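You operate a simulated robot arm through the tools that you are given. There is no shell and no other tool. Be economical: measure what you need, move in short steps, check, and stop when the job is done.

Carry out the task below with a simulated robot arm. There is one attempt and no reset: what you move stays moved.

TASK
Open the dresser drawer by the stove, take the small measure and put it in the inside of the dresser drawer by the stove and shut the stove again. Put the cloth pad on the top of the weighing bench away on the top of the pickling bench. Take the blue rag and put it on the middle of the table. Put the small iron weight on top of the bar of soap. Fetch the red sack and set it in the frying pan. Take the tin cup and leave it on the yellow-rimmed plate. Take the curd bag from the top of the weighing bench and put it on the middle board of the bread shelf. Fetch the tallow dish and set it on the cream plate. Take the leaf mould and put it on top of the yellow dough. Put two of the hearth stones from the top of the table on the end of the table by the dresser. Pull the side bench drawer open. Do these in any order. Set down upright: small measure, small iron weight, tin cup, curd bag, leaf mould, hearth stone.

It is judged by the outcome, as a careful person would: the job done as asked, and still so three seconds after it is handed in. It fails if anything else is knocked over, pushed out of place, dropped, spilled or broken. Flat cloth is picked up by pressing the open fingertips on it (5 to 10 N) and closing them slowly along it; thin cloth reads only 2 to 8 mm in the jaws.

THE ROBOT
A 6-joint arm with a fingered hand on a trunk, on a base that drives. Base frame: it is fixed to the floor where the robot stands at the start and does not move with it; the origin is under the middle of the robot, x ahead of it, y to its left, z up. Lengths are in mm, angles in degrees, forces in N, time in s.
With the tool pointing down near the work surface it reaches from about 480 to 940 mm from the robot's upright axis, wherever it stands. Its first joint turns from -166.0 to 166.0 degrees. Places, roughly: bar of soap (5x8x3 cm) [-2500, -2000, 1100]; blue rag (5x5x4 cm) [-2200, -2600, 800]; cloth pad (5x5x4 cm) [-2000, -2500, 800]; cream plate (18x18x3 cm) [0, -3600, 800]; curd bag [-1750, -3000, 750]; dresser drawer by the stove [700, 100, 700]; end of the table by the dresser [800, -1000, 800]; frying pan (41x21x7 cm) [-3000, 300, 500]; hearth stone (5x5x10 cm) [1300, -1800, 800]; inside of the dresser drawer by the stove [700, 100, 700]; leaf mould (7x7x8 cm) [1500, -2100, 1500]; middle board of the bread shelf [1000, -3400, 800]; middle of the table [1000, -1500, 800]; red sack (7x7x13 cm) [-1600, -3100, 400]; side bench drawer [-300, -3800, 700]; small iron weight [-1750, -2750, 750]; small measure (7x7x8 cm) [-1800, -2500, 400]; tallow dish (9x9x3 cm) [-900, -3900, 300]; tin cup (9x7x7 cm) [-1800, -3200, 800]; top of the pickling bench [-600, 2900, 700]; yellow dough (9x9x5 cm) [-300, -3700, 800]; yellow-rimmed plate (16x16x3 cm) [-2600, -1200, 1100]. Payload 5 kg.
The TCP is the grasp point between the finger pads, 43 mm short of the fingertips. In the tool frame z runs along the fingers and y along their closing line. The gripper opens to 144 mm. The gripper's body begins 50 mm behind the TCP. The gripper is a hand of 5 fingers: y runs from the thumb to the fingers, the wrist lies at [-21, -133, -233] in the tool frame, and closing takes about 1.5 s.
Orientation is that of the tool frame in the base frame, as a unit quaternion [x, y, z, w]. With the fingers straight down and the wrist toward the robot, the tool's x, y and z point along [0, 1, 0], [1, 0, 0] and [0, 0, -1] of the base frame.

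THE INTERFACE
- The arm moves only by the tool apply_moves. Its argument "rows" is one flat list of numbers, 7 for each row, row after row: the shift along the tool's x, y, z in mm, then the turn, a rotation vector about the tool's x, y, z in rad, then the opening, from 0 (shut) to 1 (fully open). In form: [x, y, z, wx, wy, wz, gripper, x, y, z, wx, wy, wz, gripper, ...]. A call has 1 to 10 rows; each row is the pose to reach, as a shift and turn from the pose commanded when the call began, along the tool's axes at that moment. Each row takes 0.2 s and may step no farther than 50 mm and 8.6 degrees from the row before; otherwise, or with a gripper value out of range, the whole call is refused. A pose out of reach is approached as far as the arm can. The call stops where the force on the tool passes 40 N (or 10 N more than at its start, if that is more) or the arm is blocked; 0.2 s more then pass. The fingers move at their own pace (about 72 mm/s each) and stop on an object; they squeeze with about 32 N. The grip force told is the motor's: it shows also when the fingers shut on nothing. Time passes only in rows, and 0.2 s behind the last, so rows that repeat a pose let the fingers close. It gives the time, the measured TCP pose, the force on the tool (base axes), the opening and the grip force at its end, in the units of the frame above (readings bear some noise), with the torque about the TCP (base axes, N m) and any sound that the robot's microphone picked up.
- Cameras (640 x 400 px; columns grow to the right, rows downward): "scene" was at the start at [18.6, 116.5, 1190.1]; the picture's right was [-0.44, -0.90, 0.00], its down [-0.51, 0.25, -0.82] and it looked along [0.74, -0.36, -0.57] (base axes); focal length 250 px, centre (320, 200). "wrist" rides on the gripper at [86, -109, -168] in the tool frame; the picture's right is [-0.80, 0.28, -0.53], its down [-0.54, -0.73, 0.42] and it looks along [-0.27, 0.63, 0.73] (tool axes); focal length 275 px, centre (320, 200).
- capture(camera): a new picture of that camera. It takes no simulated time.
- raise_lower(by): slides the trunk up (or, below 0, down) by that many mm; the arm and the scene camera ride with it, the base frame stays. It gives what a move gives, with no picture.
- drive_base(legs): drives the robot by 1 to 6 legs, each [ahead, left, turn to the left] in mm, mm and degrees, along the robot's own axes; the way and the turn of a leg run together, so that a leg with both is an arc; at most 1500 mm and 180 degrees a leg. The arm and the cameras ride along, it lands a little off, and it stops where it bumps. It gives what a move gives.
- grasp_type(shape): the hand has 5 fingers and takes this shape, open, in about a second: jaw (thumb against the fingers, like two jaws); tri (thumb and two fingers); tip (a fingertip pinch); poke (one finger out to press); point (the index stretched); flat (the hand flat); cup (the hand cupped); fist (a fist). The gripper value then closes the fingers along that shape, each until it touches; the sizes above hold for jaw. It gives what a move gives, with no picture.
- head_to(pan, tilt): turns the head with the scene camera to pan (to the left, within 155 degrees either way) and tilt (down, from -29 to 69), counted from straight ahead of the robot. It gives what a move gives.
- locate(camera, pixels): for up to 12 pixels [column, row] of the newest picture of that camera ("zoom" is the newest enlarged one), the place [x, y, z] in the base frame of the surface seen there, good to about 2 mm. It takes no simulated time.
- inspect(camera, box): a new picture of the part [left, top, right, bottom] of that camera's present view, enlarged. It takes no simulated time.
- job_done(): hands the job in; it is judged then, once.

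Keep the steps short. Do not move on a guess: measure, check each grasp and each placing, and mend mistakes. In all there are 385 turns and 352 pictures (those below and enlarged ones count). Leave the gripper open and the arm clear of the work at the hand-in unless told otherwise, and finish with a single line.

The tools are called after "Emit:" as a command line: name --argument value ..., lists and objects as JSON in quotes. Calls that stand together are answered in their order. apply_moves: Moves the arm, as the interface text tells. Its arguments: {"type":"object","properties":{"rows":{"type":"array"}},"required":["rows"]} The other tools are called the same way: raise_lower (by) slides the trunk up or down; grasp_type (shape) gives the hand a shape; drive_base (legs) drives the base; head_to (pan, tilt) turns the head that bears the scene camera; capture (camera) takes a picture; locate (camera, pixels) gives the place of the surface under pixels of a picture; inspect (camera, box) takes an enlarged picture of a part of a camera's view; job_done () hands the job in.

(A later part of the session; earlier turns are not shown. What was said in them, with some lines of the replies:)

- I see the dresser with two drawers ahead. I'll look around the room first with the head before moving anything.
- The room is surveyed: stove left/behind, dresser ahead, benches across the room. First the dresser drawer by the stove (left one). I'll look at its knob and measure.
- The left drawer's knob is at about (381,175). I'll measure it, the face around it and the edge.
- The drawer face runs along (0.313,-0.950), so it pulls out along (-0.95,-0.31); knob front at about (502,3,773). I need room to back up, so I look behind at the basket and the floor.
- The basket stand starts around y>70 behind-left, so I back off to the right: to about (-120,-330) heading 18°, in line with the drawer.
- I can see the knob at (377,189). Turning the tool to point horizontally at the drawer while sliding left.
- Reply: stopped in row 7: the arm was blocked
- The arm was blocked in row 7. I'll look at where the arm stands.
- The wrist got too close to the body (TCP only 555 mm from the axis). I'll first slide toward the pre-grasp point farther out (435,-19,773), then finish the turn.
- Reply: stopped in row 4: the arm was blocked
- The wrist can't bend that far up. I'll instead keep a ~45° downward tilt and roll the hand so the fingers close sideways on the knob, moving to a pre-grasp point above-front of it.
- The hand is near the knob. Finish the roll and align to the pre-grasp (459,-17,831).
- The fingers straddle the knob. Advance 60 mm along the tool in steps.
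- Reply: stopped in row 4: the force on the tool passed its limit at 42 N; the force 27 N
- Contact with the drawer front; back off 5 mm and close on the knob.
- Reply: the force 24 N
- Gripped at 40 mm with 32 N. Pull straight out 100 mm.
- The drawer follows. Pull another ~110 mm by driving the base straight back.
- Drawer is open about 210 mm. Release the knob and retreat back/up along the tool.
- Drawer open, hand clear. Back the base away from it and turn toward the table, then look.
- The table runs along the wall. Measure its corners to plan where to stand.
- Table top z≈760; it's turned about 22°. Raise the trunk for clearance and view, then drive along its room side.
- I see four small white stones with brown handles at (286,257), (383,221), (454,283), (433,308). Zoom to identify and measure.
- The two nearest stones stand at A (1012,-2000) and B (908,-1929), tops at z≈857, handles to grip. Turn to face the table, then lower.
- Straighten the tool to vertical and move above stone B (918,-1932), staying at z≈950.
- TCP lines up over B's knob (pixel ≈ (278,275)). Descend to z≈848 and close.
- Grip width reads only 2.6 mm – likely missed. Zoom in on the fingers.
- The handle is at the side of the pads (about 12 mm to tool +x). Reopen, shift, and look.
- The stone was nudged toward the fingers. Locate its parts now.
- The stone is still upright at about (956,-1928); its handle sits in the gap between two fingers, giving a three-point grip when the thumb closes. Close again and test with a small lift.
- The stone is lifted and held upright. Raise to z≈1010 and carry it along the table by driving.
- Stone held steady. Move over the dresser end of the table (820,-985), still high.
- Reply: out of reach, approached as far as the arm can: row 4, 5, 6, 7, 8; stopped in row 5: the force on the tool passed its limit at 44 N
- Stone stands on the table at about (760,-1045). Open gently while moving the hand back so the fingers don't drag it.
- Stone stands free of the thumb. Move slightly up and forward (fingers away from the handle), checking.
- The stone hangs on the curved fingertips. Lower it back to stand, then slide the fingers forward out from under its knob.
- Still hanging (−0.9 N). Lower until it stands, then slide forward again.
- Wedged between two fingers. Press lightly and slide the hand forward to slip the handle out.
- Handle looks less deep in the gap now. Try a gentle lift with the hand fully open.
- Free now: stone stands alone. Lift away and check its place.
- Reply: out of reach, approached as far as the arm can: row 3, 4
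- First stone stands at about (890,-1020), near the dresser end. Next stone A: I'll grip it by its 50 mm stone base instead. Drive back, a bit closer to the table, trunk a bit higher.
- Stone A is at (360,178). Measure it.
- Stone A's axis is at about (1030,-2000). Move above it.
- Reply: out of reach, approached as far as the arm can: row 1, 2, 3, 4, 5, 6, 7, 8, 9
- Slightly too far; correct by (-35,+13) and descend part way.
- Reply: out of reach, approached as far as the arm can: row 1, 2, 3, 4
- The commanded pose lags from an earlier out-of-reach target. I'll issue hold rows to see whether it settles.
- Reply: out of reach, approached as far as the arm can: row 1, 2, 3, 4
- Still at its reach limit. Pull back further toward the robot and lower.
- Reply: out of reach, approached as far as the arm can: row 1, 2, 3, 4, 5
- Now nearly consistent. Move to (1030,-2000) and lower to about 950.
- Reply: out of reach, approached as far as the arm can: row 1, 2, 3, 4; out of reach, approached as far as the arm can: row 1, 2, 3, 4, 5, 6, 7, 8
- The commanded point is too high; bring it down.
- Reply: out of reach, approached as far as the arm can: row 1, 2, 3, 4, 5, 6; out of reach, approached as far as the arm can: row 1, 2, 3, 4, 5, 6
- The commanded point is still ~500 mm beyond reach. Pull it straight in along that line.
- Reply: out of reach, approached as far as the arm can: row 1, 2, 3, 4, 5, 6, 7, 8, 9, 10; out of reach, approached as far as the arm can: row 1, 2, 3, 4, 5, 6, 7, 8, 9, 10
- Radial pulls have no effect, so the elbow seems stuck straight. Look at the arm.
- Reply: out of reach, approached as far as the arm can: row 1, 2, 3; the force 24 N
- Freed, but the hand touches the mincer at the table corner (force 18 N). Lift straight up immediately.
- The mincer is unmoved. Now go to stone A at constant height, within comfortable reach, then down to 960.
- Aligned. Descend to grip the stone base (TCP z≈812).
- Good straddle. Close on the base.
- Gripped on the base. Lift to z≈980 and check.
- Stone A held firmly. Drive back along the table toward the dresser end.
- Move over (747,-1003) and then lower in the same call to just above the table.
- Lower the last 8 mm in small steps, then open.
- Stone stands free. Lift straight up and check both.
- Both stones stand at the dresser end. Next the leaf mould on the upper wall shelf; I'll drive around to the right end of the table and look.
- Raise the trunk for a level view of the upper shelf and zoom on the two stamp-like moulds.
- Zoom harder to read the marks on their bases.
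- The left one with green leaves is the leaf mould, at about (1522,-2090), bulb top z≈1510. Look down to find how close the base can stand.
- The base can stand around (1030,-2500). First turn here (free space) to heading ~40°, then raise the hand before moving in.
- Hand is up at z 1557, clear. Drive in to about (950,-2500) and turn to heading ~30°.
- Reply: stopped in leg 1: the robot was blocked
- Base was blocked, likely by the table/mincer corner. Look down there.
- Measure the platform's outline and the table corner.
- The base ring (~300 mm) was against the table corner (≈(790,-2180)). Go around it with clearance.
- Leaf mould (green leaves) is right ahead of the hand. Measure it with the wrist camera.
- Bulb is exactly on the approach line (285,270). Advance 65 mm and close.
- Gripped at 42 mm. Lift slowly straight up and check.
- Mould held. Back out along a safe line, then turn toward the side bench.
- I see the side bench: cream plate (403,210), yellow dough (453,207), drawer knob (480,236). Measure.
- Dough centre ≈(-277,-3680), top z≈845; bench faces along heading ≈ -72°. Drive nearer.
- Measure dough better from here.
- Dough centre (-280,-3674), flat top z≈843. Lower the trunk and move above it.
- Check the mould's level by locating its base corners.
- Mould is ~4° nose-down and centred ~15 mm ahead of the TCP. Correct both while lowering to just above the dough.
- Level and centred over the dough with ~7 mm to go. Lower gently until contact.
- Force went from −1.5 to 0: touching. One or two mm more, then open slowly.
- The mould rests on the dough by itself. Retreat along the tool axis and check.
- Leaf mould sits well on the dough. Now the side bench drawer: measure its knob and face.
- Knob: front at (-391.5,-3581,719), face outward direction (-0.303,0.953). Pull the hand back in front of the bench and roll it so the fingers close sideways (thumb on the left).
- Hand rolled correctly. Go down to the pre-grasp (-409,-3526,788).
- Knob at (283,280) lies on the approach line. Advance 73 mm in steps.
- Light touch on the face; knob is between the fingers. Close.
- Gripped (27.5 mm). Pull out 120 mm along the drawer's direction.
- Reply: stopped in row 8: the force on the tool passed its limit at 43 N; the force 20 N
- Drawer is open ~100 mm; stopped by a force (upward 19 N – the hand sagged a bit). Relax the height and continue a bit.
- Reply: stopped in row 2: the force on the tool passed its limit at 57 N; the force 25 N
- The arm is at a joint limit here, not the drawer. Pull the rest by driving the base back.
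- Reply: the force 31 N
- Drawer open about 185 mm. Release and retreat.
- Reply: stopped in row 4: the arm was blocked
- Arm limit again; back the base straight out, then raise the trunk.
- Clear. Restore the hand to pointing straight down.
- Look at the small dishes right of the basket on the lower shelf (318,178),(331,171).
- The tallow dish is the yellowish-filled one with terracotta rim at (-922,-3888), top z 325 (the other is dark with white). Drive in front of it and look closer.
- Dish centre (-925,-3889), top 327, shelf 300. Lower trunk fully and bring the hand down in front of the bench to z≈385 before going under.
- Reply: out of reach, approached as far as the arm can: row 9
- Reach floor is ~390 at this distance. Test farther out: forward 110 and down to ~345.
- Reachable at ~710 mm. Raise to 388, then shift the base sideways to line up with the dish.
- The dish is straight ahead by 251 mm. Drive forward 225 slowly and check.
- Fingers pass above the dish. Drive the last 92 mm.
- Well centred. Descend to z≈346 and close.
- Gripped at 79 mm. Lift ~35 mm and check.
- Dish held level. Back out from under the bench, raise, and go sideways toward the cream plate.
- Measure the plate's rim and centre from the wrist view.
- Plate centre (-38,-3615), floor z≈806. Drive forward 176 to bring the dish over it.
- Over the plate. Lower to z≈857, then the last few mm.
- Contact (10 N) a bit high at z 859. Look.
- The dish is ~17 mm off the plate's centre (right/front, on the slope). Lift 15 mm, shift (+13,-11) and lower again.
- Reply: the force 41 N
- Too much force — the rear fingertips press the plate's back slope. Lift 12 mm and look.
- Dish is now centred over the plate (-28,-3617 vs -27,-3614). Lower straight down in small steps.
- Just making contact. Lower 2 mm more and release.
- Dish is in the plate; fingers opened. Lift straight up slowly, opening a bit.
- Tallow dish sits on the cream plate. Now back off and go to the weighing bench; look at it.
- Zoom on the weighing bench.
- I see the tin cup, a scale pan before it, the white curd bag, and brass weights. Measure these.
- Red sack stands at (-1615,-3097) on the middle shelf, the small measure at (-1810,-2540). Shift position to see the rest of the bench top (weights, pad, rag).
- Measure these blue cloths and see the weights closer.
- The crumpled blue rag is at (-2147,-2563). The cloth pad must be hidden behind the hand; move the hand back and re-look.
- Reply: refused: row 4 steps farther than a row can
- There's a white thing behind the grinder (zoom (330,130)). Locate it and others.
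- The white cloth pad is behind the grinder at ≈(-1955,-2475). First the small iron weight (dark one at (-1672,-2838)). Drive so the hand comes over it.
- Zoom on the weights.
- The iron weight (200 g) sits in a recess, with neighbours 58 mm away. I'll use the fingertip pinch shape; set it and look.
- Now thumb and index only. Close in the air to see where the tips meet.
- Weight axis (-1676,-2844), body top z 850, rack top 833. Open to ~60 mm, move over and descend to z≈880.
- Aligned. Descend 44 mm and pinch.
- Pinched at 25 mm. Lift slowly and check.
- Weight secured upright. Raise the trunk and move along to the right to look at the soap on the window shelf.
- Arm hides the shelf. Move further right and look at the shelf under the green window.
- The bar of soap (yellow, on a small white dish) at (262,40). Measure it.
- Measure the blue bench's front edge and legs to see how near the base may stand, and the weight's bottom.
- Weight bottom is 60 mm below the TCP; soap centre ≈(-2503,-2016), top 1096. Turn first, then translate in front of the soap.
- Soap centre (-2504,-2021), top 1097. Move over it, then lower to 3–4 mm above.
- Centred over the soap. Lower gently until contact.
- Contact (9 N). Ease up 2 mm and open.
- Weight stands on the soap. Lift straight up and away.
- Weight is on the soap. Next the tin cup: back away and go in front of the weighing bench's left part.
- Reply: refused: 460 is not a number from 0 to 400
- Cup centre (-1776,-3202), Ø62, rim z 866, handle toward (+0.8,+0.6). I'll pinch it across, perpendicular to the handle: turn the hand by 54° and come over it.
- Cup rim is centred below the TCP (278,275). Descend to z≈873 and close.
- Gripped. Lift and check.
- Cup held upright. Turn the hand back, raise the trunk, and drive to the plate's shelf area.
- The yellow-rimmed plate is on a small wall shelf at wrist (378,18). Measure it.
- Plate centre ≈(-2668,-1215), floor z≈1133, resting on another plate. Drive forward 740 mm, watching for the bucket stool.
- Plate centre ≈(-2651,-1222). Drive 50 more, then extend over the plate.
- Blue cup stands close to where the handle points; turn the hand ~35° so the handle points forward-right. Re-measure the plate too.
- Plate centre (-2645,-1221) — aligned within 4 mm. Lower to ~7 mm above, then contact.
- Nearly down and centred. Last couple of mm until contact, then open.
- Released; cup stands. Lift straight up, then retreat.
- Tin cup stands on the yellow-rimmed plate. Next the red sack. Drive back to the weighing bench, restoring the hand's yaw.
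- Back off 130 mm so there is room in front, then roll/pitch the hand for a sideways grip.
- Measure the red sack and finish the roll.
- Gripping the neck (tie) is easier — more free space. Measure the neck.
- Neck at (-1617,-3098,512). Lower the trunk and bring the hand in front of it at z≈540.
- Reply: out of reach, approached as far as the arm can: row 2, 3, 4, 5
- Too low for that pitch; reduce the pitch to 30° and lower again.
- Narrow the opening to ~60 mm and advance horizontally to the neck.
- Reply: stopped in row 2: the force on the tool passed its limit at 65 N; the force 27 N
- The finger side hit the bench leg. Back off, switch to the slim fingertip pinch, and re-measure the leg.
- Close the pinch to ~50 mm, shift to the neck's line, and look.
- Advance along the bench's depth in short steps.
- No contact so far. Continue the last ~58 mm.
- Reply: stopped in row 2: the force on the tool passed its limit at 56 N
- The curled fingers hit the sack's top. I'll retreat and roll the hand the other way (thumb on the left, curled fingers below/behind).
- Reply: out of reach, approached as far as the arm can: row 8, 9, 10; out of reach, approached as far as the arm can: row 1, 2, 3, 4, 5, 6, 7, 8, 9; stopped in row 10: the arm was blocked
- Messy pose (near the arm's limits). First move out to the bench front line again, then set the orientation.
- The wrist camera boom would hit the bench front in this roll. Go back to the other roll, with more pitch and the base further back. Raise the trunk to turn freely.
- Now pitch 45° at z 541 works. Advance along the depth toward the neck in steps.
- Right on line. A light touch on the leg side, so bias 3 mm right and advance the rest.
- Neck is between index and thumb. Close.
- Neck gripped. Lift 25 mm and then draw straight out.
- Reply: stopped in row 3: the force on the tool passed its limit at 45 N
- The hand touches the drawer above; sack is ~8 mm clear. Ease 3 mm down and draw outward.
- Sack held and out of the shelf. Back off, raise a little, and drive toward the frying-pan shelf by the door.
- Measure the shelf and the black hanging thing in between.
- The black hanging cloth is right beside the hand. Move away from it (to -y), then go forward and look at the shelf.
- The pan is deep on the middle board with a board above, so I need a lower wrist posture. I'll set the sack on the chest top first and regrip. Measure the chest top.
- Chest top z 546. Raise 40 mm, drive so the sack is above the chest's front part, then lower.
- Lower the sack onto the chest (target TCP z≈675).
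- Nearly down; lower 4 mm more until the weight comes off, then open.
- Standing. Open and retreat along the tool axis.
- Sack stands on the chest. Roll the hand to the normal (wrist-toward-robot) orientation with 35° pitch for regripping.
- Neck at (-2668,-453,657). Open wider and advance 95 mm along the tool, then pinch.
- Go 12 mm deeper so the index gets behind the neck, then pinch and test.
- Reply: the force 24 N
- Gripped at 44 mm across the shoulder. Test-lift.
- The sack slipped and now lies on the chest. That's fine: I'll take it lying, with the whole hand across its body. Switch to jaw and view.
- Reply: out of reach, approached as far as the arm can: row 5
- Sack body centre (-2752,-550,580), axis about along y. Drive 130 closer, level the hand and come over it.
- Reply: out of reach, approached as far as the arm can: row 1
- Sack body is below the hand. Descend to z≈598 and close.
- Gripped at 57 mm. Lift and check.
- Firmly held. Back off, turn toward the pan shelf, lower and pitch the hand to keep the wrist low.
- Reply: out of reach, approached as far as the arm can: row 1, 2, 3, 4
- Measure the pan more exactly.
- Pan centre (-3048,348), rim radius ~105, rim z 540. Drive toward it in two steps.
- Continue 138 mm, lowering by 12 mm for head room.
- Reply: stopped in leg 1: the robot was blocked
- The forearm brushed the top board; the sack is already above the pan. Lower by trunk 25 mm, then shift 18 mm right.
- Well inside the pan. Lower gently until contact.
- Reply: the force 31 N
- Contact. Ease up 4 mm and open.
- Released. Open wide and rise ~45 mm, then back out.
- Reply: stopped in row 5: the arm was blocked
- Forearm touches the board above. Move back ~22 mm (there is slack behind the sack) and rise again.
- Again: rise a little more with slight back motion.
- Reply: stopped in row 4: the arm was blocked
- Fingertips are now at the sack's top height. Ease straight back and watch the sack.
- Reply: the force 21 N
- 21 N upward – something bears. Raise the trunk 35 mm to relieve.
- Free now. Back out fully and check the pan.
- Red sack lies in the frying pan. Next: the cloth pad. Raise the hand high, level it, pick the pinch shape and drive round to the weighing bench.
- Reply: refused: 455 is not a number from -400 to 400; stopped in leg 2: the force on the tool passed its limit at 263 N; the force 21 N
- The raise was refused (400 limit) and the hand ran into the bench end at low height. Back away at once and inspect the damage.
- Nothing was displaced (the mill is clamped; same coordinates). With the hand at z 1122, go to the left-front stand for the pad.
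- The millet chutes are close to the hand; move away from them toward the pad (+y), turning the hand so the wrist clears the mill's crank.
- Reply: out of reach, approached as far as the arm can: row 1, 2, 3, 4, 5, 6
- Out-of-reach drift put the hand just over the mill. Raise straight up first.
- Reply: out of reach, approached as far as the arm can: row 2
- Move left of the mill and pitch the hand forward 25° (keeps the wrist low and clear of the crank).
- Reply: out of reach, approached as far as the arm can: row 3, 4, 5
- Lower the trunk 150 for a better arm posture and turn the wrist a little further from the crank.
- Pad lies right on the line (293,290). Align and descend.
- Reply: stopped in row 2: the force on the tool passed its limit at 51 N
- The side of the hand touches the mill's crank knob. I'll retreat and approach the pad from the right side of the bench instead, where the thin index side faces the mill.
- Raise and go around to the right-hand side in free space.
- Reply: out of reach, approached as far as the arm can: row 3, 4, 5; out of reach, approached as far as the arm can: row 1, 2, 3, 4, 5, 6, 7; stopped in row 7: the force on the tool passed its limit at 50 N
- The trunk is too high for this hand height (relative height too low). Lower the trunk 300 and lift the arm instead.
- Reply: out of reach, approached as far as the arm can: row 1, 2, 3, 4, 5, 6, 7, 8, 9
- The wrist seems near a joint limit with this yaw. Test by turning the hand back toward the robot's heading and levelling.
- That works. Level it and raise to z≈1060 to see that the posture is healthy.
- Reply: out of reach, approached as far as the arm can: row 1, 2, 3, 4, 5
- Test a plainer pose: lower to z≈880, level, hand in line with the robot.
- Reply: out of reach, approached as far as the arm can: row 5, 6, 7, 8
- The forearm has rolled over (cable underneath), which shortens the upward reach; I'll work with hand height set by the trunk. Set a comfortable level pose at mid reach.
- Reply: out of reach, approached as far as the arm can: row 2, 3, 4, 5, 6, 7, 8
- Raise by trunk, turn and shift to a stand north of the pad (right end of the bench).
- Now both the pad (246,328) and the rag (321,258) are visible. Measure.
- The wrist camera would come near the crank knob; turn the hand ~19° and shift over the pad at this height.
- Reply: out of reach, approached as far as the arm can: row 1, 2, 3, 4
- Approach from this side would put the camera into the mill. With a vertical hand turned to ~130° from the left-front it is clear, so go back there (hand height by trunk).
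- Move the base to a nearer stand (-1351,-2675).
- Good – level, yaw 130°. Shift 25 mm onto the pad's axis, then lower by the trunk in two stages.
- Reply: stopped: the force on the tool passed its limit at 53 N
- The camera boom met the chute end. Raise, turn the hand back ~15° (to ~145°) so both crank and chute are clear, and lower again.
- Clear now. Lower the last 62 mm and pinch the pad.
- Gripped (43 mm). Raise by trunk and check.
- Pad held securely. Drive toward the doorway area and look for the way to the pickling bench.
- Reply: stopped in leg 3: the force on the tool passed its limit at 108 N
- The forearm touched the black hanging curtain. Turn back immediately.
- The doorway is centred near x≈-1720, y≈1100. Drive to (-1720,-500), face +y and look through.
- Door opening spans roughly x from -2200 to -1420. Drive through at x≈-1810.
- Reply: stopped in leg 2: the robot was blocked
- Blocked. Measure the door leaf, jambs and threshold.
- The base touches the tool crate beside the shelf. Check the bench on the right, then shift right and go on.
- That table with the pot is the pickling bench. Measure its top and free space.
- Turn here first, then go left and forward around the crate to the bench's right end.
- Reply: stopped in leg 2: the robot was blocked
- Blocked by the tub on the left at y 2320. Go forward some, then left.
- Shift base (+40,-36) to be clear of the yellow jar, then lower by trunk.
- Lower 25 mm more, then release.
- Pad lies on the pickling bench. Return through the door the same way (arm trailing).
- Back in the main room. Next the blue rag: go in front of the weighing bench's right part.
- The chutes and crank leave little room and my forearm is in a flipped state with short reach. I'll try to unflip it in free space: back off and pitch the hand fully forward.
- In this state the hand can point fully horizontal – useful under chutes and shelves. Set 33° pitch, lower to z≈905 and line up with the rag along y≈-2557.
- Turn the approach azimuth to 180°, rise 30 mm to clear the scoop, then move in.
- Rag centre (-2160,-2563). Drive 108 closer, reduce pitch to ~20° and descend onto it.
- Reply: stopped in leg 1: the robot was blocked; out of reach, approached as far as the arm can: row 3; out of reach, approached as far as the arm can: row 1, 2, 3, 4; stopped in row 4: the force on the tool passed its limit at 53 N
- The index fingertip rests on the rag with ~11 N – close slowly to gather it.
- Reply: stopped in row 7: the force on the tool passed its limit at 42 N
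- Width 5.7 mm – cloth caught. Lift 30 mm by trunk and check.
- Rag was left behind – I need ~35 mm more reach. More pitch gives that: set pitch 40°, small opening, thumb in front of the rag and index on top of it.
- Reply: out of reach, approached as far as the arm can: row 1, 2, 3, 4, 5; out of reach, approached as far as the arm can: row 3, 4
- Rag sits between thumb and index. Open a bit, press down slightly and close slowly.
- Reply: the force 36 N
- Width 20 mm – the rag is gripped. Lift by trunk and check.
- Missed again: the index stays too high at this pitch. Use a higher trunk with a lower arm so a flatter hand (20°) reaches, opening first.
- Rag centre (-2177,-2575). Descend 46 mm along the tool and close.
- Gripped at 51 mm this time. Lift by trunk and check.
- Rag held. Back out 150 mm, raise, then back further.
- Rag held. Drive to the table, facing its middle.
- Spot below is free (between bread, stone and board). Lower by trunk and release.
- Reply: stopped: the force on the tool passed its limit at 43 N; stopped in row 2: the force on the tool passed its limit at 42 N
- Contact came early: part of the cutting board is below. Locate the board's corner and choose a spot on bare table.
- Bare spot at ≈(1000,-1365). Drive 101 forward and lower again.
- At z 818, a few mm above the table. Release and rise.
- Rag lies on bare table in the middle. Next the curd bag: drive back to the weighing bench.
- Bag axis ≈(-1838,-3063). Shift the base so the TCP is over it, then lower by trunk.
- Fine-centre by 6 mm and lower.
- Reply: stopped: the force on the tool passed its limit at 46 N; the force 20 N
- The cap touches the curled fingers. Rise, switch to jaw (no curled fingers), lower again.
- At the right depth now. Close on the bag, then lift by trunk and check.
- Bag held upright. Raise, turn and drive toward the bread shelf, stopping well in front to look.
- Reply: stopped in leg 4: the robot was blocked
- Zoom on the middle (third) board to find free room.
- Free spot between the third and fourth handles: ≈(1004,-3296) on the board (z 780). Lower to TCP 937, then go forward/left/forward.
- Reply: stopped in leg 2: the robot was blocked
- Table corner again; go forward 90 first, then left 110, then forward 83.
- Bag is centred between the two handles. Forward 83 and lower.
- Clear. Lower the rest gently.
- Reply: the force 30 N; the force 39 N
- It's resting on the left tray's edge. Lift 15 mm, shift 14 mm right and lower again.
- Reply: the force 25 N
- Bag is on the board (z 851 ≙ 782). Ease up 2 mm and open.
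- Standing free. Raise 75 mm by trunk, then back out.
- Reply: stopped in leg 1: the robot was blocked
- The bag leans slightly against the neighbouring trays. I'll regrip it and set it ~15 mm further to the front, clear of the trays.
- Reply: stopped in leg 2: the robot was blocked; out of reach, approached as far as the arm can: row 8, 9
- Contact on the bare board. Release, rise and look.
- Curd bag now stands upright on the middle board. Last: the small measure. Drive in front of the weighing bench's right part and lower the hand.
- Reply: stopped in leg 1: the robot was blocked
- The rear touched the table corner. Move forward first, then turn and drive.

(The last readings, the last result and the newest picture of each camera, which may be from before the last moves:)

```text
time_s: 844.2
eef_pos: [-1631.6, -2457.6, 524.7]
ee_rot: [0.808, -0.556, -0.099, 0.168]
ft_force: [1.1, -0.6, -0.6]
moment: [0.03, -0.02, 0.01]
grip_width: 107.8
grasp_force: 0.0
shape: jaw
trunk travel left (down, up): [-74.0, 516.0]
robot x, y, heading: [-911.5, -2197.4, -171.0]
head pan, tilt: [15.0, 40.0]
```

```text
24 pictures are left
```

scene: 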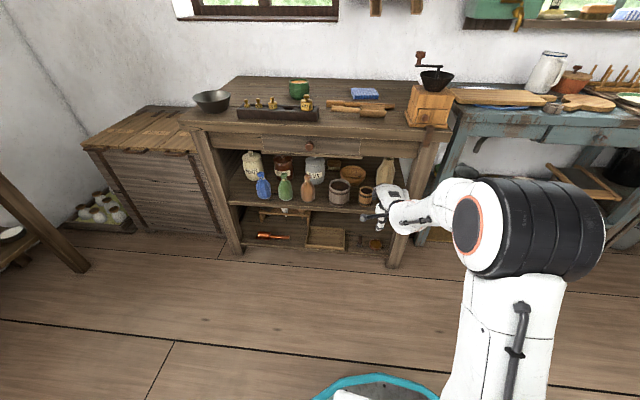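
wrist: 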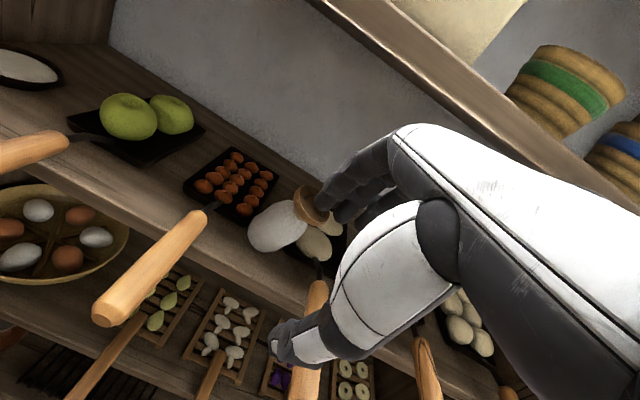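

Emit:
inspect --camera "scene" --box '[325, 160, 415, 220]'

Emit:
locate --camera "zoom" --pixels '[[245, 210], [335, 215], [290, 230], [290, 300], [250, 285], [330, 290], [290, 195], [395, 200], [160, 215], [190, 240], [290, 330], [380, 60]]'

```text
6.67 times, centred on (370, 190) of scene
```

zoom: 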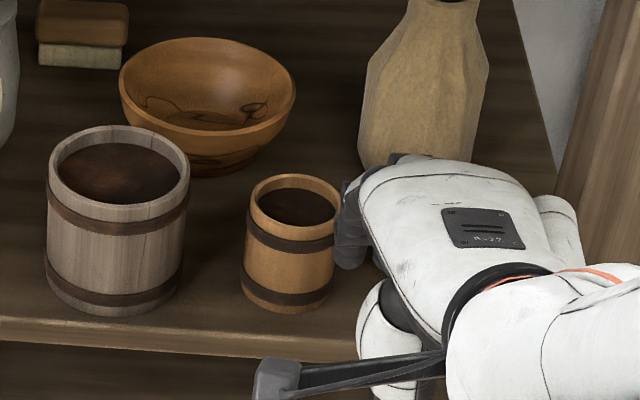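

```text
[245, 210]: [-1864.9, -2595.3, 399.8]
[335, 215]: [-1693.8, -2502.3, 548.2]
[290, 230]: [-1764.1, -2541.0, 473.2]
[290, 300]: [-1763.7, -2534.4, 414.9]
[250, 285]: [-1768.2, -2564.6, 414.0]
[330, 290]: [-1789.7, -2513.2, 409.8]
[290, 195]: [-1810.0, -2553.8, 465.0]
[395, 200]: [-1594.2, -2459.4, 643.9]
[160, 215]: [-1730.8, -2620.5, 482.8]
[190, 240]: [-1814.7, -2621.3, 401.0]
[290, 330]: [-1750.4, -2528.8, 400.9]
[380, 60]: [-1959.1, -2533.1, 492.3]
```

Measure axis ≈(-1795,-2546), rim z 480. Drive 165/59 to bring the open hand over it.

Emit:
drive_base --legs '[[165, 59, 0]]'

Emit:
capture --camera "wrist"

```text
time_s: 845.7
eef_pos: [-1787.4, -2542.4, 525.5]
ee_rot: [0.808, -0.555, -0.099, 0.168]
ft_force: [0.6, 0.7, 0.0]
moment: [0.02, -0.01, -0.03]
grip_width: 108.0
grasp_force: 0.1
shape: jaw
trunk travel left (down, up): [-74.0, 516.0]
robot x, y, heading: [-1063.7, -2285.8, -171.3]
head pan, tilt: [15.0, 40.0]
```

```text
22 pictures are left
```

wrist: 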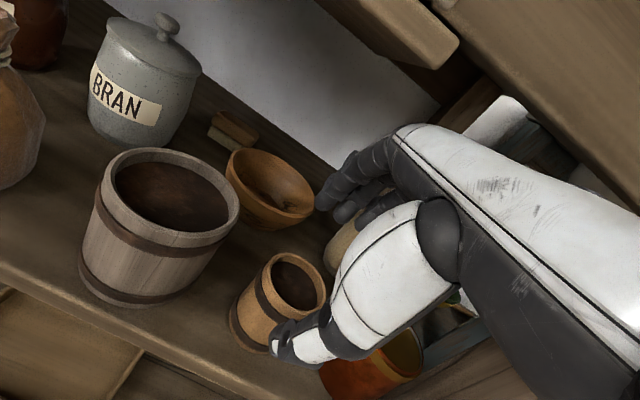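

Emit:
locate --camera "wrist" --pixels '[[264, 284], [285, 257], [308, 258], [324, 285], [270, 310], [298, 290], [250, 320]]'

```text
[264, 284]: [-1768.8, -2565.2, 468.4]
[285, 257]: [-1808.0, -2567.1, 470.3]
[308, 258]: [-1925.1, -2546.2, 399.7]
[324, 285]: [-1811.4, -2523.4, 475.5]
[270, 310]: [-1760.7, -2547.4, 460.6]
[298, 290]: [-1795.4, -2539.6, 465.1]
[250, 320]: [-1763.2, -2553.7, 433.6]
```

Shift 7 mm back, lower by trunk, and close.

Emit:
apply_moves --rows '[0, -7, 2, 0, 0, 0, 0.75, 0, -7, 2, 0, 0, 0, 0.75]'

Emit:
raise_lower --by -50

Emit:
apply_moves --rows '[0, 0, 0, 0, 0, 0, 0.6, 0, 0, 0, 0, 0, 0, 0.45, 0, 0, 0, 0, 0, 0, 0.35, 0, 0, 0, 0, 0, 0, 0.25, 0, 0, 0, 0, 0, 0, 0.25, 0, 0, 0, 0, 0, 0, 0.25]'

Emit:
inspect --camera "wrist" --box '[180, 170, 420, 360]'

```text
time_s: 846.3
eef_pos: [-1781.8, -2540.4, 522.2]
ee_rot: [0.809, -0.556, -0.097, 0.167]
ft_force: [-0.8, -0.6, 0.3]
moment: [0.02, 0.02, -0.01]
grip_width: 107.6
grasp_force: 0.0
shape: jaw
trunk travel left (down, up): [-74.0, 516.0]
robot x, y, heading: [-1065.6, -2282.9, -170.9]
head pan, tilt: [15.0, 40.0]
```

```text
time_s: 847.2
eef_pos: [-1782.9, -2541.5, 473.3]
ee_rot: [0.809, -0.554, -0.097, 0.169]
ft_force: [-0.4, -0.6, 0.0]
moment: [0.03, -0.02, -0.02]
grip_width: 107.8
grasp_force: 0.0
shape: jaw
trunk travel left (down, up): [-24.0, 566.0]
robot x, y, heading: [-1065.9, -2288.7, -171.0]
head pan, tilt: [15.0, 40.0]
```

```text
time_s: 848.6
eef_pos: [-1782.9, -2540.8, 472.8]
ee_rot: [0.809, -0.555, -0.098, 0.168]
ft_force: [-0.3, -0.7, 0.4]
moment: [0.03, -0.03, 0.0]
grip_width: 57.0
grasp_force: 31.6
shape: jaw
trunk travel left (down, up): [-24.0, 566.0]
robot x, y, heading: [-1065.9, -2286.6, -171.1]
head pan, tilt: [15.0, 40.0]
```

```text
2.11 times, centred on (300, 265) of wrist
```

zoom: 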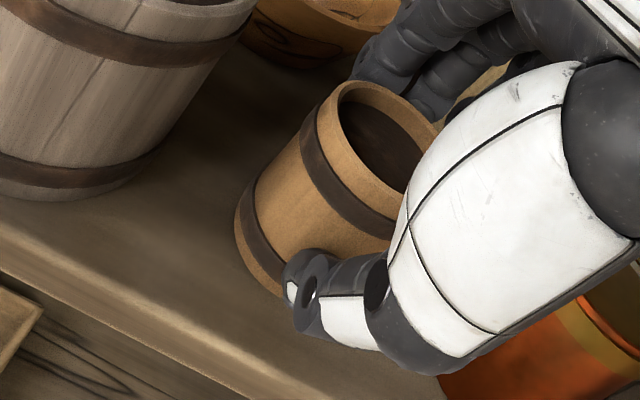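

Gripped (57 mm). Lift 35 mm by trunk and back straight out.

Emit:
raise_lower --by 35

Emit:
drive_base --legs '[[-250, -90, 0]]'

Emit:
inspect --camera "wrist" --box '[180, 170, 420, 360]'

```text
time_s: 849.4
eef_pos: [-1782.5, -2540.4, 507.4]
ee_rot: [0.809, -0.555, -0.097, 0.169]
ft_force: [0.1, -0.2, -1.0]
moment: [-0.02, 0.0, 0.01]
grip_width: 56.7
grasp_force: 32.3
shape: jaw
trunk travel left (down, up): [-59.0, 531.0]
robot x, y, heading: [-1060.0, -2281.7, -170.9]
head pan, tilt: [15.0, 40.0]
```

```text
time_s: 851.3
eef_pos: [-1545.8, -2413.8, 506.5]
ee_rot: [0.809, -0.554, -0.097, 0.168]
ft_force: [0.5, -0.6, -1.1]
moment: [0.02, 0.0, 0.01]
grip_width: 56.7
grasp_force: 32.0
shape: jaw
trunk travel left (down, up): [-59.0, 531.0]
robot x, y, heading: [-828.1, -2152.4, -170.6]
head pan, tilt: [15.0, 40.0]
```

```text
2.11 times, centred on (300, 265) of wrist
```

zoom: 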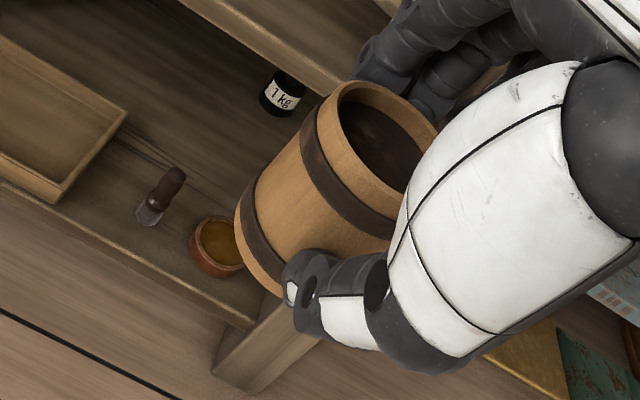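

Measure held upright. Raise and drive to the open dresser drawer.

Emit:
raise_lower --by 400

Emit:
raise_lower --by 50

Emit:
drive_base --legs '[[0, 0, 177.9], [350, 900, 0], [350, 860, 0]]'

Emit:
capture --camera "wrist"

```text
time_s: 855.1
eef_pos: [-1545.6, -2414.0, 906.9]
ee_rot: [0.81, -0.554, -0.097, 0.167]
ft_force: [0.2, 0.1, 0.1]
moment: [0.0, 0.0, 0.01]
grip_width: 57.0
grasp_force: 32.2
shape: jaw
trunk travel left (down, up): [-459.0, 131.0]
robot x, y, heading: [-832.0, -2153.5, -170.7]
head pan, tilt: [15.0, 40.0]
```

```text
time_s: 856.0
eef_pos: [-1546.7, -2414.2, 957.0]
ee_rot: [0.81, -0.553, -0.097, 0.168]
ft_force: [0.1, 0.1, -1.3]
moment: [0.03, 0.03, 0.03]
grip_width: 56.6
grasp_force: 32.0
shape: jaw
trunk travel left (down, up): [-509.0, 81.0]
robot x, y, heading: [-828.2, -2153.7, -170.5]
head pan, tilt: [15.0, 40.0]
```

```text
time_s: 872.8
eef_pos: [345.3, -69.0, 957.0]
ee_rot: [0.559, 0.806, 0.168, 0.098]
ft_force: [0.0, -0.2, -0.5]
moment: [0.01, 0.03, 0.02]
grip_width: 56.3
grasp_force: 31.9
shape: jaw
trunk travel left (down, up): [-509.0, 81.0]
robot x, y, heading: [-373.7, -321.4, 8.6]
head pan, tilt: [15.0, 40.0]
```

```text
19 pictures are left
```

wrist: 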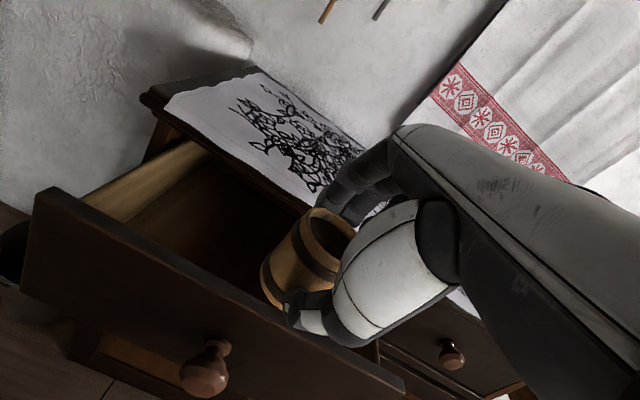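

Measure the drawer: front panel top, floor, overhang.

Emit:
locate --camera "wrist" --pixels '[[100, 222], [180, 265], [350, 350], [215, 220], [200, 235], [235, 245], [160, 125], [290, 200], [205, 370], [150, 180], [250, 230]]'

```text
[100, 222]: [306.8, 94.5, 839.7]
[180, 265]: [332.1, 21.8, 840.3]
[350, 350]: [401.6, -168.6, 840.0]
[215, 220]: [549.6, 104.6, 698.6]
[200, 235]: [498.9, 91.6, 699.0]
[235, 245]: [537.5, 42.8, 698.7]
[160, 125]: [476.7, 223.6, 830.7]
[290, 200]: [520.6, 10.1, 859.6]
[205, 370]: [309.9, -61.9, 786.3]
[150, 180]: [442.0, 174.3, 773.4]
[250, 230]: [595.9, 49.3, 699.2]
```

Floor z 699, front top 840, clear opening 173 mm. Shift base so the measure is centred in the opening, then lower.

Emit:
drive_base --legs '[[88, 73, 0]]'

Emit:
raise_lower --by -110

Emit:
capture --camera "wrist"

```text
time_s: 874.0
eef_pos: [421.1, 16.1, 956.8]
ee_rot: [0.558, 0.807, 0.168, 0.098]
ft_force: [0.6, -0.3, -1.1]
moment: [0.02, 0.03, 0.03]
grip_width: 55.7
grasp_force: 31.8
shape: jaw
trunk travel left (down, up): [-509.0, 81.0]
robot x, y, heading: [-297.3, -235.5, 8.5]
head pan, tilt: [15.0, 40.0]
```

```text
time_s: 875.4
eef_pos: [421.0, 17.2, 846.6]
ee_rot: [0.558, 0.807, 0.168, 0.098]
ft_force: [1.1, -0.1, -0.8]
moment: [0.01, 0.03, 0.0]
grip_width: 56.2
grasp_force: 32.5
shape: jaw
trunk travel left (down, up): [-399.0, 191.0]
robot x, y, heading: [-301.0, -237.6, 8.7]
head pan, tilt: [15.0, 40.0]
```

```text
18 pictures are left
```

wrist: 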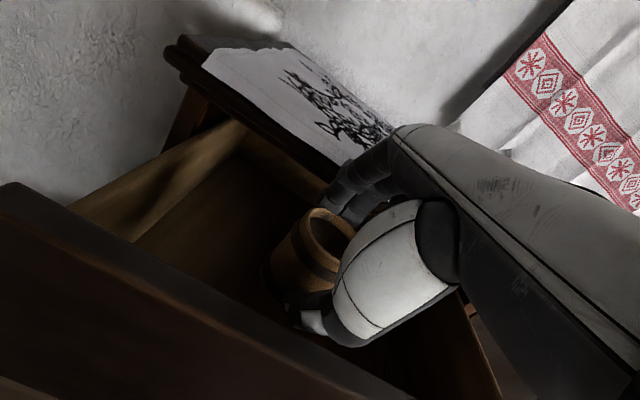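

Fits. Lower 68 more, then find contact with the arm.

Emit:
raise_lower --by -68

Emit:
apply_moves --rows '[0, -1, 2, 0, 0, 0, 0.25, 0, -2, 4, 0, 0, 0, 0.25, 0, -2, 6, 0, 0, 0, 0.25, 0, -2, 6, 0, 0, 0, 0.25]'

```text
time_s: 876.5
eef_pos: [420.6, 15.9, 778.0]
ee_rot: [0.558, 0.807, 0.167, 0.099]
ft_force: [0.3, 0.1, -0.7]
moment: [-0.02, 0.05, -0.02]
grip_width: 55.7
grasp_force: 32.5
shape: jaw
trunk travel left (down, up): [-331.0, 259.0]
robot x, y, heading: [-299.2, -236.8, 8.7]
head pan, tilt: [15.0, 40.0]
```

```text
time_s: 877.5
eef_pos: [421.1, 16.5, 774.4]
ee_rot: [0.558, 0.807, 0.166, 0.097]
ft_force: [0.7, -0.3, -0.8]
moment: [0.02, 0.08, 0.07]
grip_width: 56.2
grasp_force: 32.4
shape: jaw
trunk travel left (down, up): [-331.0, 259.0]
robot x, y, heading: [-296.8, -236.9, 8.4]
head pan, tilt: [15.0, 40.0]
```

Emit:
apply_moves --rows '[0, -1, 2, 0, 0, 0, 0.25, 0, -1, 4, 0, 0, 0, 0.25, 0, -1, 4, 0, 0, 0, 0.25]'

```text
time_s: 878.3
eef_pos: [422.5, 17.1, 770.9]
ee_rot: [0.557, 0.807, 0.168, 0.096]
ft_force: [-0.1, 0.5, 3.7]
moment: [-0.04, 0.13, 0.02]
grip_width: 55.9
grasp_force: 32.1
shape: jaw
trunk travel left (down, up): [-331.0, 259.0]
robot x, y, heading: [-298.4, -237.3, 8.8]
head pan, tilt: [15.0, 40.0]
```

Contact (3.7 N). Open carefully and rise straight by trunk.

Emit:
apply_moves --rows '[0, 0, 0, 0, 0, 0, 0.35, 0, 0, 0, 0, 0, 0, 0.45, 0, 0, 0, 0, 0, 0, 0.52, 0, 0, 0, 0, 0, 0, 0.55, 0, 0, 0, 0, 0, 0, 0.58]'

Emit:
raise_lower --by 190

Emit:
drive_base --legs '[[-180, 0, 0]]'

Emit:
capture --camera "wrist"

```text
time_s: 879.5
eef_pos: [420.4, 17.2, 769.1]
ee_rot: [0.557, 0.808, 0.168, 0.096]
ft_force: [0.7, -0.1, -0.9]
moment: [-0.01, 0.01, -0.03]
grip_width: 82.9
grasp_force: 0.1
shape: jaw
trunk travel left (down, up): [-331.0, 259.0]
robot x, y, heading: [-299.2, -234.8, 8.5]
head pan, tilt: [15.0, 40.0]
```

```text
time_s: 881.6
eef_pos: [421.2, 17.2, 960.1]
ee_rot: [0.557, 0.808, 0.168, 0.096]
ft_force: [-0.3, 0.1, 0.2]
moment: [0.02, 0.01, 0.02]
grip_width: 82.8
grasp_force: 0.1
shape: jaw
trunk travel left (down, up): [-521.0, 69.0]
robot x, y, heading: [-295.9, -235.3, 8.6]
head pan, tilt: [15.0, 40.0]
```

```text
time_s: 883.1
eef_pos: [243.3, -8.6, 960.1]
ee_rot: [0.557, 0.808, 0.168, 0.096]
ft_force: [-0.8, 0.9, 0.7]
moment: [0.01, -0.01, 0.03]
grip_width: 83.2
grasp_force: 0.0
shape: jaw
trunk travel left (down, up): [-521.0, 69.0]
robot x, y, heading: [-476.4, -259.7, 8.6]
head pan, tilt: [15.0, 40.0]
```

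```text
17 pictures are left
```

wrist: 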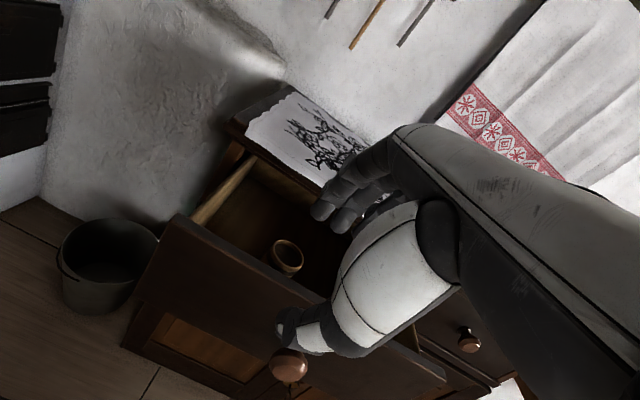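

The measure stands in the drawer. Now shut the drawer: back off, make a fist, point it forward and bring it to knob height.

Emit:
drive_base --legs '[[-160, 0, 0]]'

Emit:
grasp_type --shape "fist"

Emit:
apply_moves --rows '[0, 0, 0, -0.145, 0, 0, 1, 0, 0, 0, -0.29, 0, 0, 1, 0, 0, 0, -0.435, 0, 0, 1, 0, 0, 0, -0.58, 0, 0, 1, 0, 0, 0, -0.725, 0, 0, 1, 0, 0, 0, -0.87, 0, 0, 1, 0, 0, 0, -1.0, 0, 0, 1]'

Emit:
raise_lower --by -190

Emit:
head_to --pan 5 --tilt 35

Emit:
capture --camera "scene"

```text
time_s: 884.5
eef_pos: [87.5, -31.3, 959.9]
ee_rot: [0.556, 0.808, 0.169, 0.095]
ft_force: [-0.2, 0.6, 0.5]
moment: [0.0, -0.07, 0.0]
grip_width: 83.3
grasp_force: 0.1
shape: jaw
trunk travel left (down, up): [-521.0, 69.0]
robot x, y, heading: [-632.6, -285.2, 8.7]
head pan, tilt: [15.0, 40.0]
```

```text
time_s: 885.4
eef_pos: [87.0, -31.0, 960.5]
ee_rot: [0.556, 0.808, 0.169, 0.095]
ft_force: [-0.2, -0.4, -0.8]
moment: [-0.05, -0.04, 0.02]
grip_width: 0.0
grasp_force: 0.1
shape: fist
trunk travel left (down, up): [-521.0, 69.0]
robot x, y, heading: [-632.5, -284.2, 8.8]
head pan, tilt: [15.0, 40.0]
```

```text
time_s: 887.0
eef_pos: [267.8, -105.8, 1091.7]
ee_rot: [0.453, 0.695, 0.51, 0.227]
ft_force: [2.9, 1.0, -7.5]
moment: [0.45, -0.41, 0.2]
grip_width: 0.2
grasp_force: 0.1
shape: fist
out of reach, approached as far as the arm can: row 1, 2, 3, 4, 5, 6, 7
trunk travel left (down, up): [-521.0, 69.0]
robot x, y, heading: [-630.1, -287.7, 8.8]
head pan, tilt: [15.0, 40.0]
```

```text
time_s: 889.1
eef_pos: [263.5, -105.3, 908.9]
ee_rot: [0.45, 0.693, 0.513, 0.231]
ft_force: [-0.4, 0.5, 0.3]
moment: [-0.01, 0.01, 0.0]
grip_width: 0.0
grasp_force: 0.1
shape: fist
trunk travel left (down, up): [-331.0, 259.0]
robot x, y, heading: [-633.3, -288.0, 8.6]
head pan, tilt: [15.0, 40.0]
```

```text
time_s: 889.8
eef_pos: [264.6, -104.2, 908.6]
ee_rot: [0.451, 0.693, 0.513, 0.23]
ft_force: [-0.7, -0.3, -0.1]
moment: [0.0, -0.01, 0.02]
grip_width: 0.0
grasp_force: 0.1
shape: fist
trunk travel left (down, up): [-331.0, 259.0]
robot x, y, heading: [-634.0, -286.8, 8.4]
head pan, tilt: [5.0, 35.0]
```

```text
16 pictures are left
```

scene: 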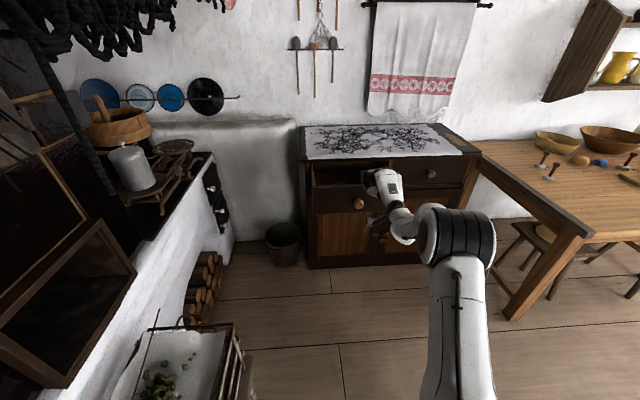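

The arm extended; bring it back in front of the knob: base back ~122, then lower to z≈777.

Emit:
drive_base --legs '[[-123, 5, 0]]'

Emit:
raise_lower --by -130

Emit:
inspect --camera "scene" --box '[290, 140, 490, 270]'

Emit:
locate --camera "zoom" --pixels '[[210, 200], [225, 195], [250, 150], [270, 150], [300, 200], [290, 230]]'

```text
time_s: 891.0
eef_pos: [140.3, -120.8, 909.6]
ee_rot: [0.452, 0.692, 0.512, 0.232]
ft_force: [-0.1, -0.6, 0.0]
moment: [0.04, -0.01, 0.02]
grip_width: 0.1
grasp_force: 0.0
shape: fist
trunk travel left (down, up): [-331.0, 259.0]
robot x, y, heading: [-756.6, -300.9, 8.6]
head pan, tilt: [5.0, 35.0]
```

```text
time_s: 892.6
eef_pos: [141.1, -121.8, 780.0]
ee_rot: [0.451, 0.693, 0.513, 0.23]
ft_force: [-0.4, 0.0, 0.3]
moment: [0.02, 0.03, -0.02]
grip_width: 0.0
grasp_force: 0.1
shape: fist
trunk travel left (down, up): [-201.0, 389.0]
robot x, y, heading: [-757.5, -299.5, 8.8]
head pan, tilt: [5.0, 35.0]
```

```text
3.08 times, centred on (390, 205) of scene
```

zoom: 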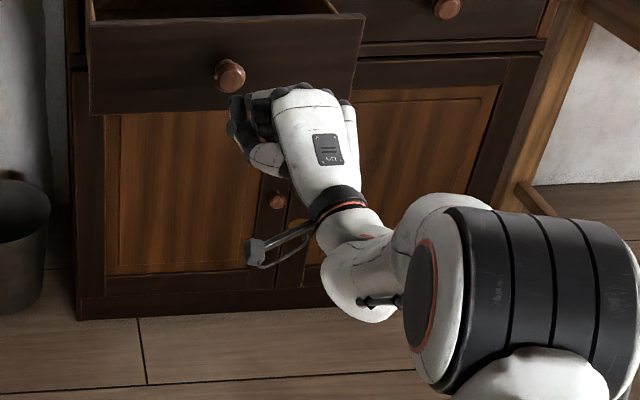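

```text
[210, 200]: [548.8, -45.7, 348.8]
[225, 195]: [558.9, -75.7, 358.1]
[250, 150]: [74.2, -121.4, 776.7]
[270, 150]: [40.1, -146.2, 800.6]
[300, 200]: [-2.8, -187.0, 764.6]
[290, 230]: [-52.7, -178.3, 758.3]
```

The fist is in line with the knob. Drive along the drawer's direction: first 170 mm up to near contact.

Emit:
drive_base --legs '[[168, 28, 0]]'

Emit:
drive_base --legs '[[40, 6.5, 0]]'

Emit:
inspect --camera "scene" --box '[290, 140, 490, 270]'

```text
time_s: 894.1
eef_pos: [306.2, -68.6, 778.8]
ee_rot: [0.451, 0.693, 0.513, 0.231]
ft_force: [0.8, 0.0, -0.8]
moment: [0.03, -0.03, 0.0]
grip_width: 0.0
grasp_force: 0.0
shape: fist
trunk travel left (down, up): [-201.0, 389.0]
robot x, y, heading: [-591.3, -246.6, 8.5]
head pan, tilt: [5.0, 35.0]
```

```text
time_s: 895.0
eef_pos: [342.9, -56.1, 779.6]
ee_rot: [0.451, 0.693, 0.513, 0.231]
ft_force: [0.5, -0.2, -0.6]
moment: [-0.05, 0.02, 0.01]
grip_width: 0.4
grasp_force: 0.0
shape: fist
trunk travel left (down, up): [-201.0, 389.0]
robot x, y, heading: [-556.3, -236.8, 8.7]
head pan, tilt: [5.0, 35.0]
```

```text
3.08 times, centred on (390, 205) of scene
```

zoom: 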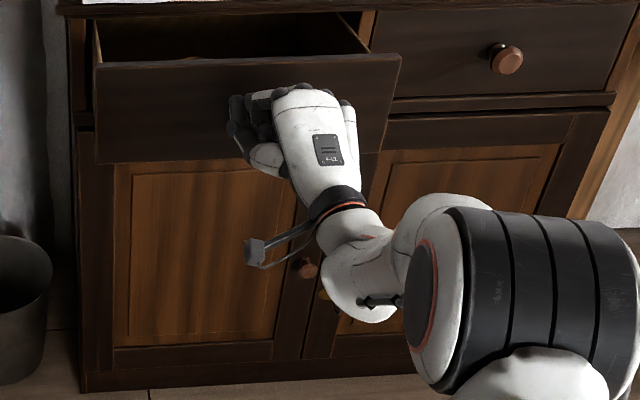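

Close to contact. Push in 40 mm steps.

Emit:
drive_base --legs '[[45, 7.4, 0]]'

Emit:
drive_base --legs '[[45, 7.4, 0]]'

Emit:
inspect --camera "scene" --box '[290, 140, 490, 270]'

```text
time_s: 895.9
eef_pos: [387.0, -43.6, 777.9]
ee_rot: [0.451, 0.693, 0.513, 0.23]
ft_force: [0.8, 0.1, 0.6]
moment: [-0.01, 0.02, 0.0]
grip_width: 0.0
grasp_force: 0.0
shape: fist
trunk travel left (down, up): [-201.0, 389.0]
robot x, y, heading: [-511.2, -223.7, 8.6]
head pan, tilt: [5.0, 35.0]
```

```text
time_s: 896.8
eef_pos: [429.0, -28.5, 778.5]
ee_rot: [0.451, 0.693, 0.513, 0.23]
ft_force: [0.3, -0.7, 0.5]
moment: [0.03, 0.01, -0.03]
grip_width: 0.1
grasp_force: 0.1
shape: fist
trunk travel left (down, up): [-201.0, 389.0]
robot x, y, heading: [-466.3, -208.6, 8.5]
head pan, tilt: [5.0, 35.0]
```

```text
3.08 times, centred on (390, 205) of scene
```

zoom: 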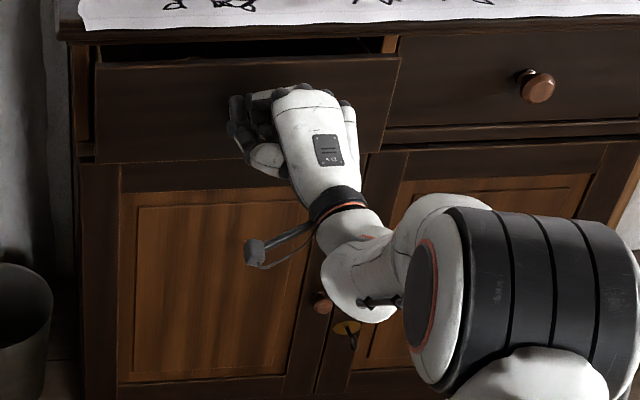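

The drawer is going in. Continue in small steps.

Emit:
drive_base --legs '[[45, 7.4, 0]]'

Emit:
drive_base --legs '[[40, 6.5, 0]]'

Emit:
inspect --camera "scene" --box '[290, 120, 490, 250]'

```text
time_s: 897.7
eef_pos: [473.1, -15.4, 778.3]
ee_rot: [0.452, 0.693, 0.512, 0.231]
ft_force: [-0.5, 0.7, -0.5]
moment: [-0.02, 0.0, 0.0]
grip_width: 0.0
grasp_force: 0.0
shape: fist
trunk travel left (down, up): [-201.0, 389.0]
robot x, y, heading: [-423.0, -193.9, 8.5]
head pan, tilt: [5.0, 35.0]
```

```text
time_s: 898.6
eef_pos: [511.3, 0.3, 779.1]
ee_rot: [0.45, 0.694, 0.513, 0.23]
ft_force: [-5.3, 12.3, 4.4]
moment: [0.12, 0.08, -0.1]
grip_width: 0.0
grasp_force: 0.1
shape: fist
trunk travel left (down, up): [-201.0, 389.0]
robot x, y, heading: [-387.1, -181.2, 8.5]
head pan, tilt: [5.0, 35.0]
```

```text
3.08 times, centred on (390, 185) of scene
```

zoom: 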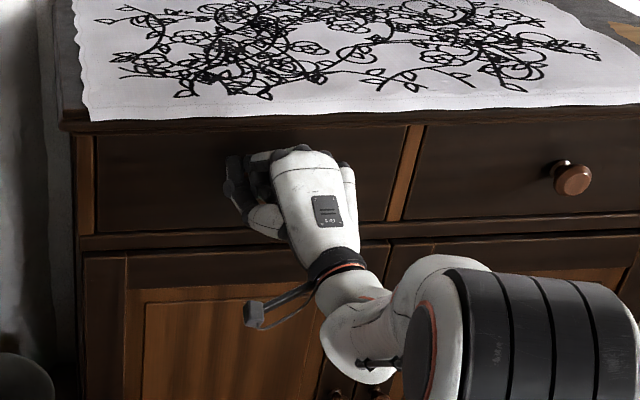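

Drawer looks shut with 13 N of resistance. One small push more, then back away and verify.

Emit:
drive_base --legs '[[8, 1.3, 0]]'

Emit:
drive_base --legs '[[-300, -50, 0]]'

Emit:
grasp_type --shape "jaw"

Emit:
head_to --pan 5 --tilt 35

Emit:
capture --camera "scene"

Emit:
locate --camera "scene" --pixels '[[320, 180], [345, 180], [400, 180], [420, 175], [375, 185], [310, 180]]'

```text
time_s: 899.3
eef_pos: [518.1, 3.1, 782.1]
ee_rot: [0.45, 0.693, 0.514, 0.231]
ft_force: [-29.2, 1.9, 11.4]
moment: [-0.07, 0.24, -0.03]
grip_width: 0.0
grasp_force: 0.2
shape: fist
trunk travel left (down, up): [-201.0, 389.0]
robot x, y, heading: [-377.8, -176.4, 8.5]
head pan, tilt: [5.0, 35.0]
```

```text
time_s: 901.4
eef_pos: [225.4, -87.4, 780.3]
ee_rot: [0.447, 0.695, 0.515, 0.228]
ft_force: [0.6, -0.2, -0.1]
moment: [-0.01, -0.01, 0.0]
grip_width: 0.1
grasp_force: 0.1
shape: fist
trunk travel left (down, up): [-201.0, 389.0]
robot x, y, heading: [-671.2, -270.0, 8.7]
head pan, tilt: [5.0, 35.0]
```

```text
time_s: 902.3
eef_pos: [225.7, -88.7, 779.8]
ee_rot: [0.448, 0.694, 0.515, 0.229]
ft_force: [-0.1, 0.6, 0.0]
moment: [-0.01, -0.01, 0.03]
grip_width: 143.4
grasp_force: 0.1
shape: jaw
trunk travel left (down, up): [-201.0, 389.0]
robot x, y, heading: [-669.4, -274.1, 9.2]
head pan, tilt: [5.0, 35.0]
```

```text
time_s: 902.9
eef_pos: [225.9, -86.9, 779.0]
ee_rot: [0.448, 0.694, 0.514, 0.229]
ft_force: [-0.3, 1.1, 0.4]
moment: [0.04, 0.0, 0.01]
grip_width: 143.6
grasp_force: 0.0
shape: jaw
trunk travel left (down, up): [-201.0, 389.0]
robot x, y, heading: [-668.5, -274.3, 8.8]
head pan, tilt: [5.0, 35.0]
```

```text
11 pictures are left
```

scene: 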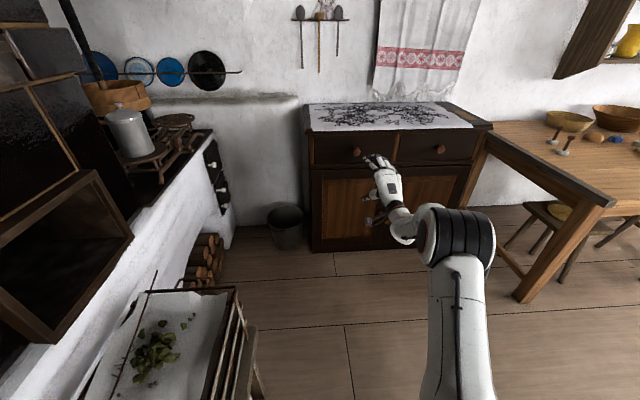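

```text
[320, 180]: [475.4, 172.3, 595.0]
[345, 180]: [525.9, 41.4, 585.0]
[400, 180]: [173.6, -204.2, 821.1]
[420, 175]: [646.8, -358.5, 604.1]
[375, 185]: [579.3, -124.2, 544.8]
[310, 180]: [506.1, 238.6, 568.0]
```

Emit:
inspect --camera "scene" --box '[295, 95, 495, 200]'

Emit:
locate --camera "scene" --pixels '[[356, 152], [330, 150], [385, 145], [440, 149]]'

```text
3.20 times, centred on (395, 148) of scene
```

zoom: 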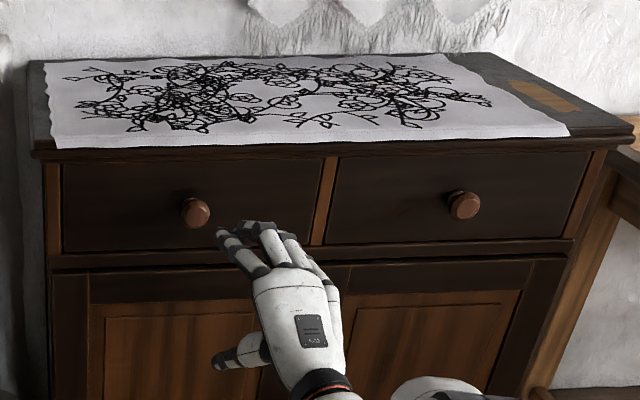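

```text
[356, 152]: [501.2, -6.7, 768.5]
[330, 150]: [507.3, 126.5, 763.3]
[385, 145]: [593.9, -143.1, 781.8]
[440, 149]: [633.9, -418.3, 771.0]
```

The drawer is fully shut (knob back at its original place). Quick check of the table end and the rag.

Emit:
head_to --pan -20 --tilt 25

Emit:
inspect --camera "scene" --box '[320, 130, 560, 290]'

```text
time_s: 903.8
eef_pos: [225.4, -88.2, 780.9]
ee_rot: [0.448, 0.695, 0.514, 0.229]
ft_force: [-0.9, 0.7, -0.8]
moment: [0.04, -0.02, 0.02]
grip_width: 143.5
grasp_force: 0.0
shape: jaw
trunk travel left (down, up): [-201.0, 389.0]
robot x, y, heading: [-672.6, -272.4, 8.7]
head pan, tilt: [-20.0, 25.0]
```

```text
2.50 times, centred on (440, 210) of scene
```

zoom: 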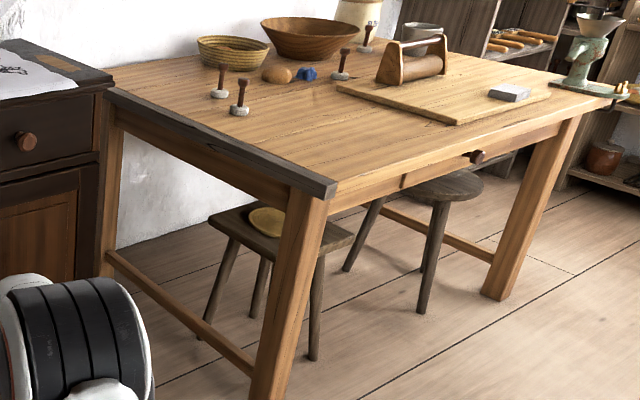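

Both stones stand at the dresser end and the rag lies in the table's middle. The hand is open and clear, so I'm handing in.

Emit:
job_done

```text
The job is handed in.
```

All eleven tasks were done and checked in the pictures and handed in, with the red sack lying on its side in the frying pan and "shut the stove again" taken as shutting the dresser drawer.
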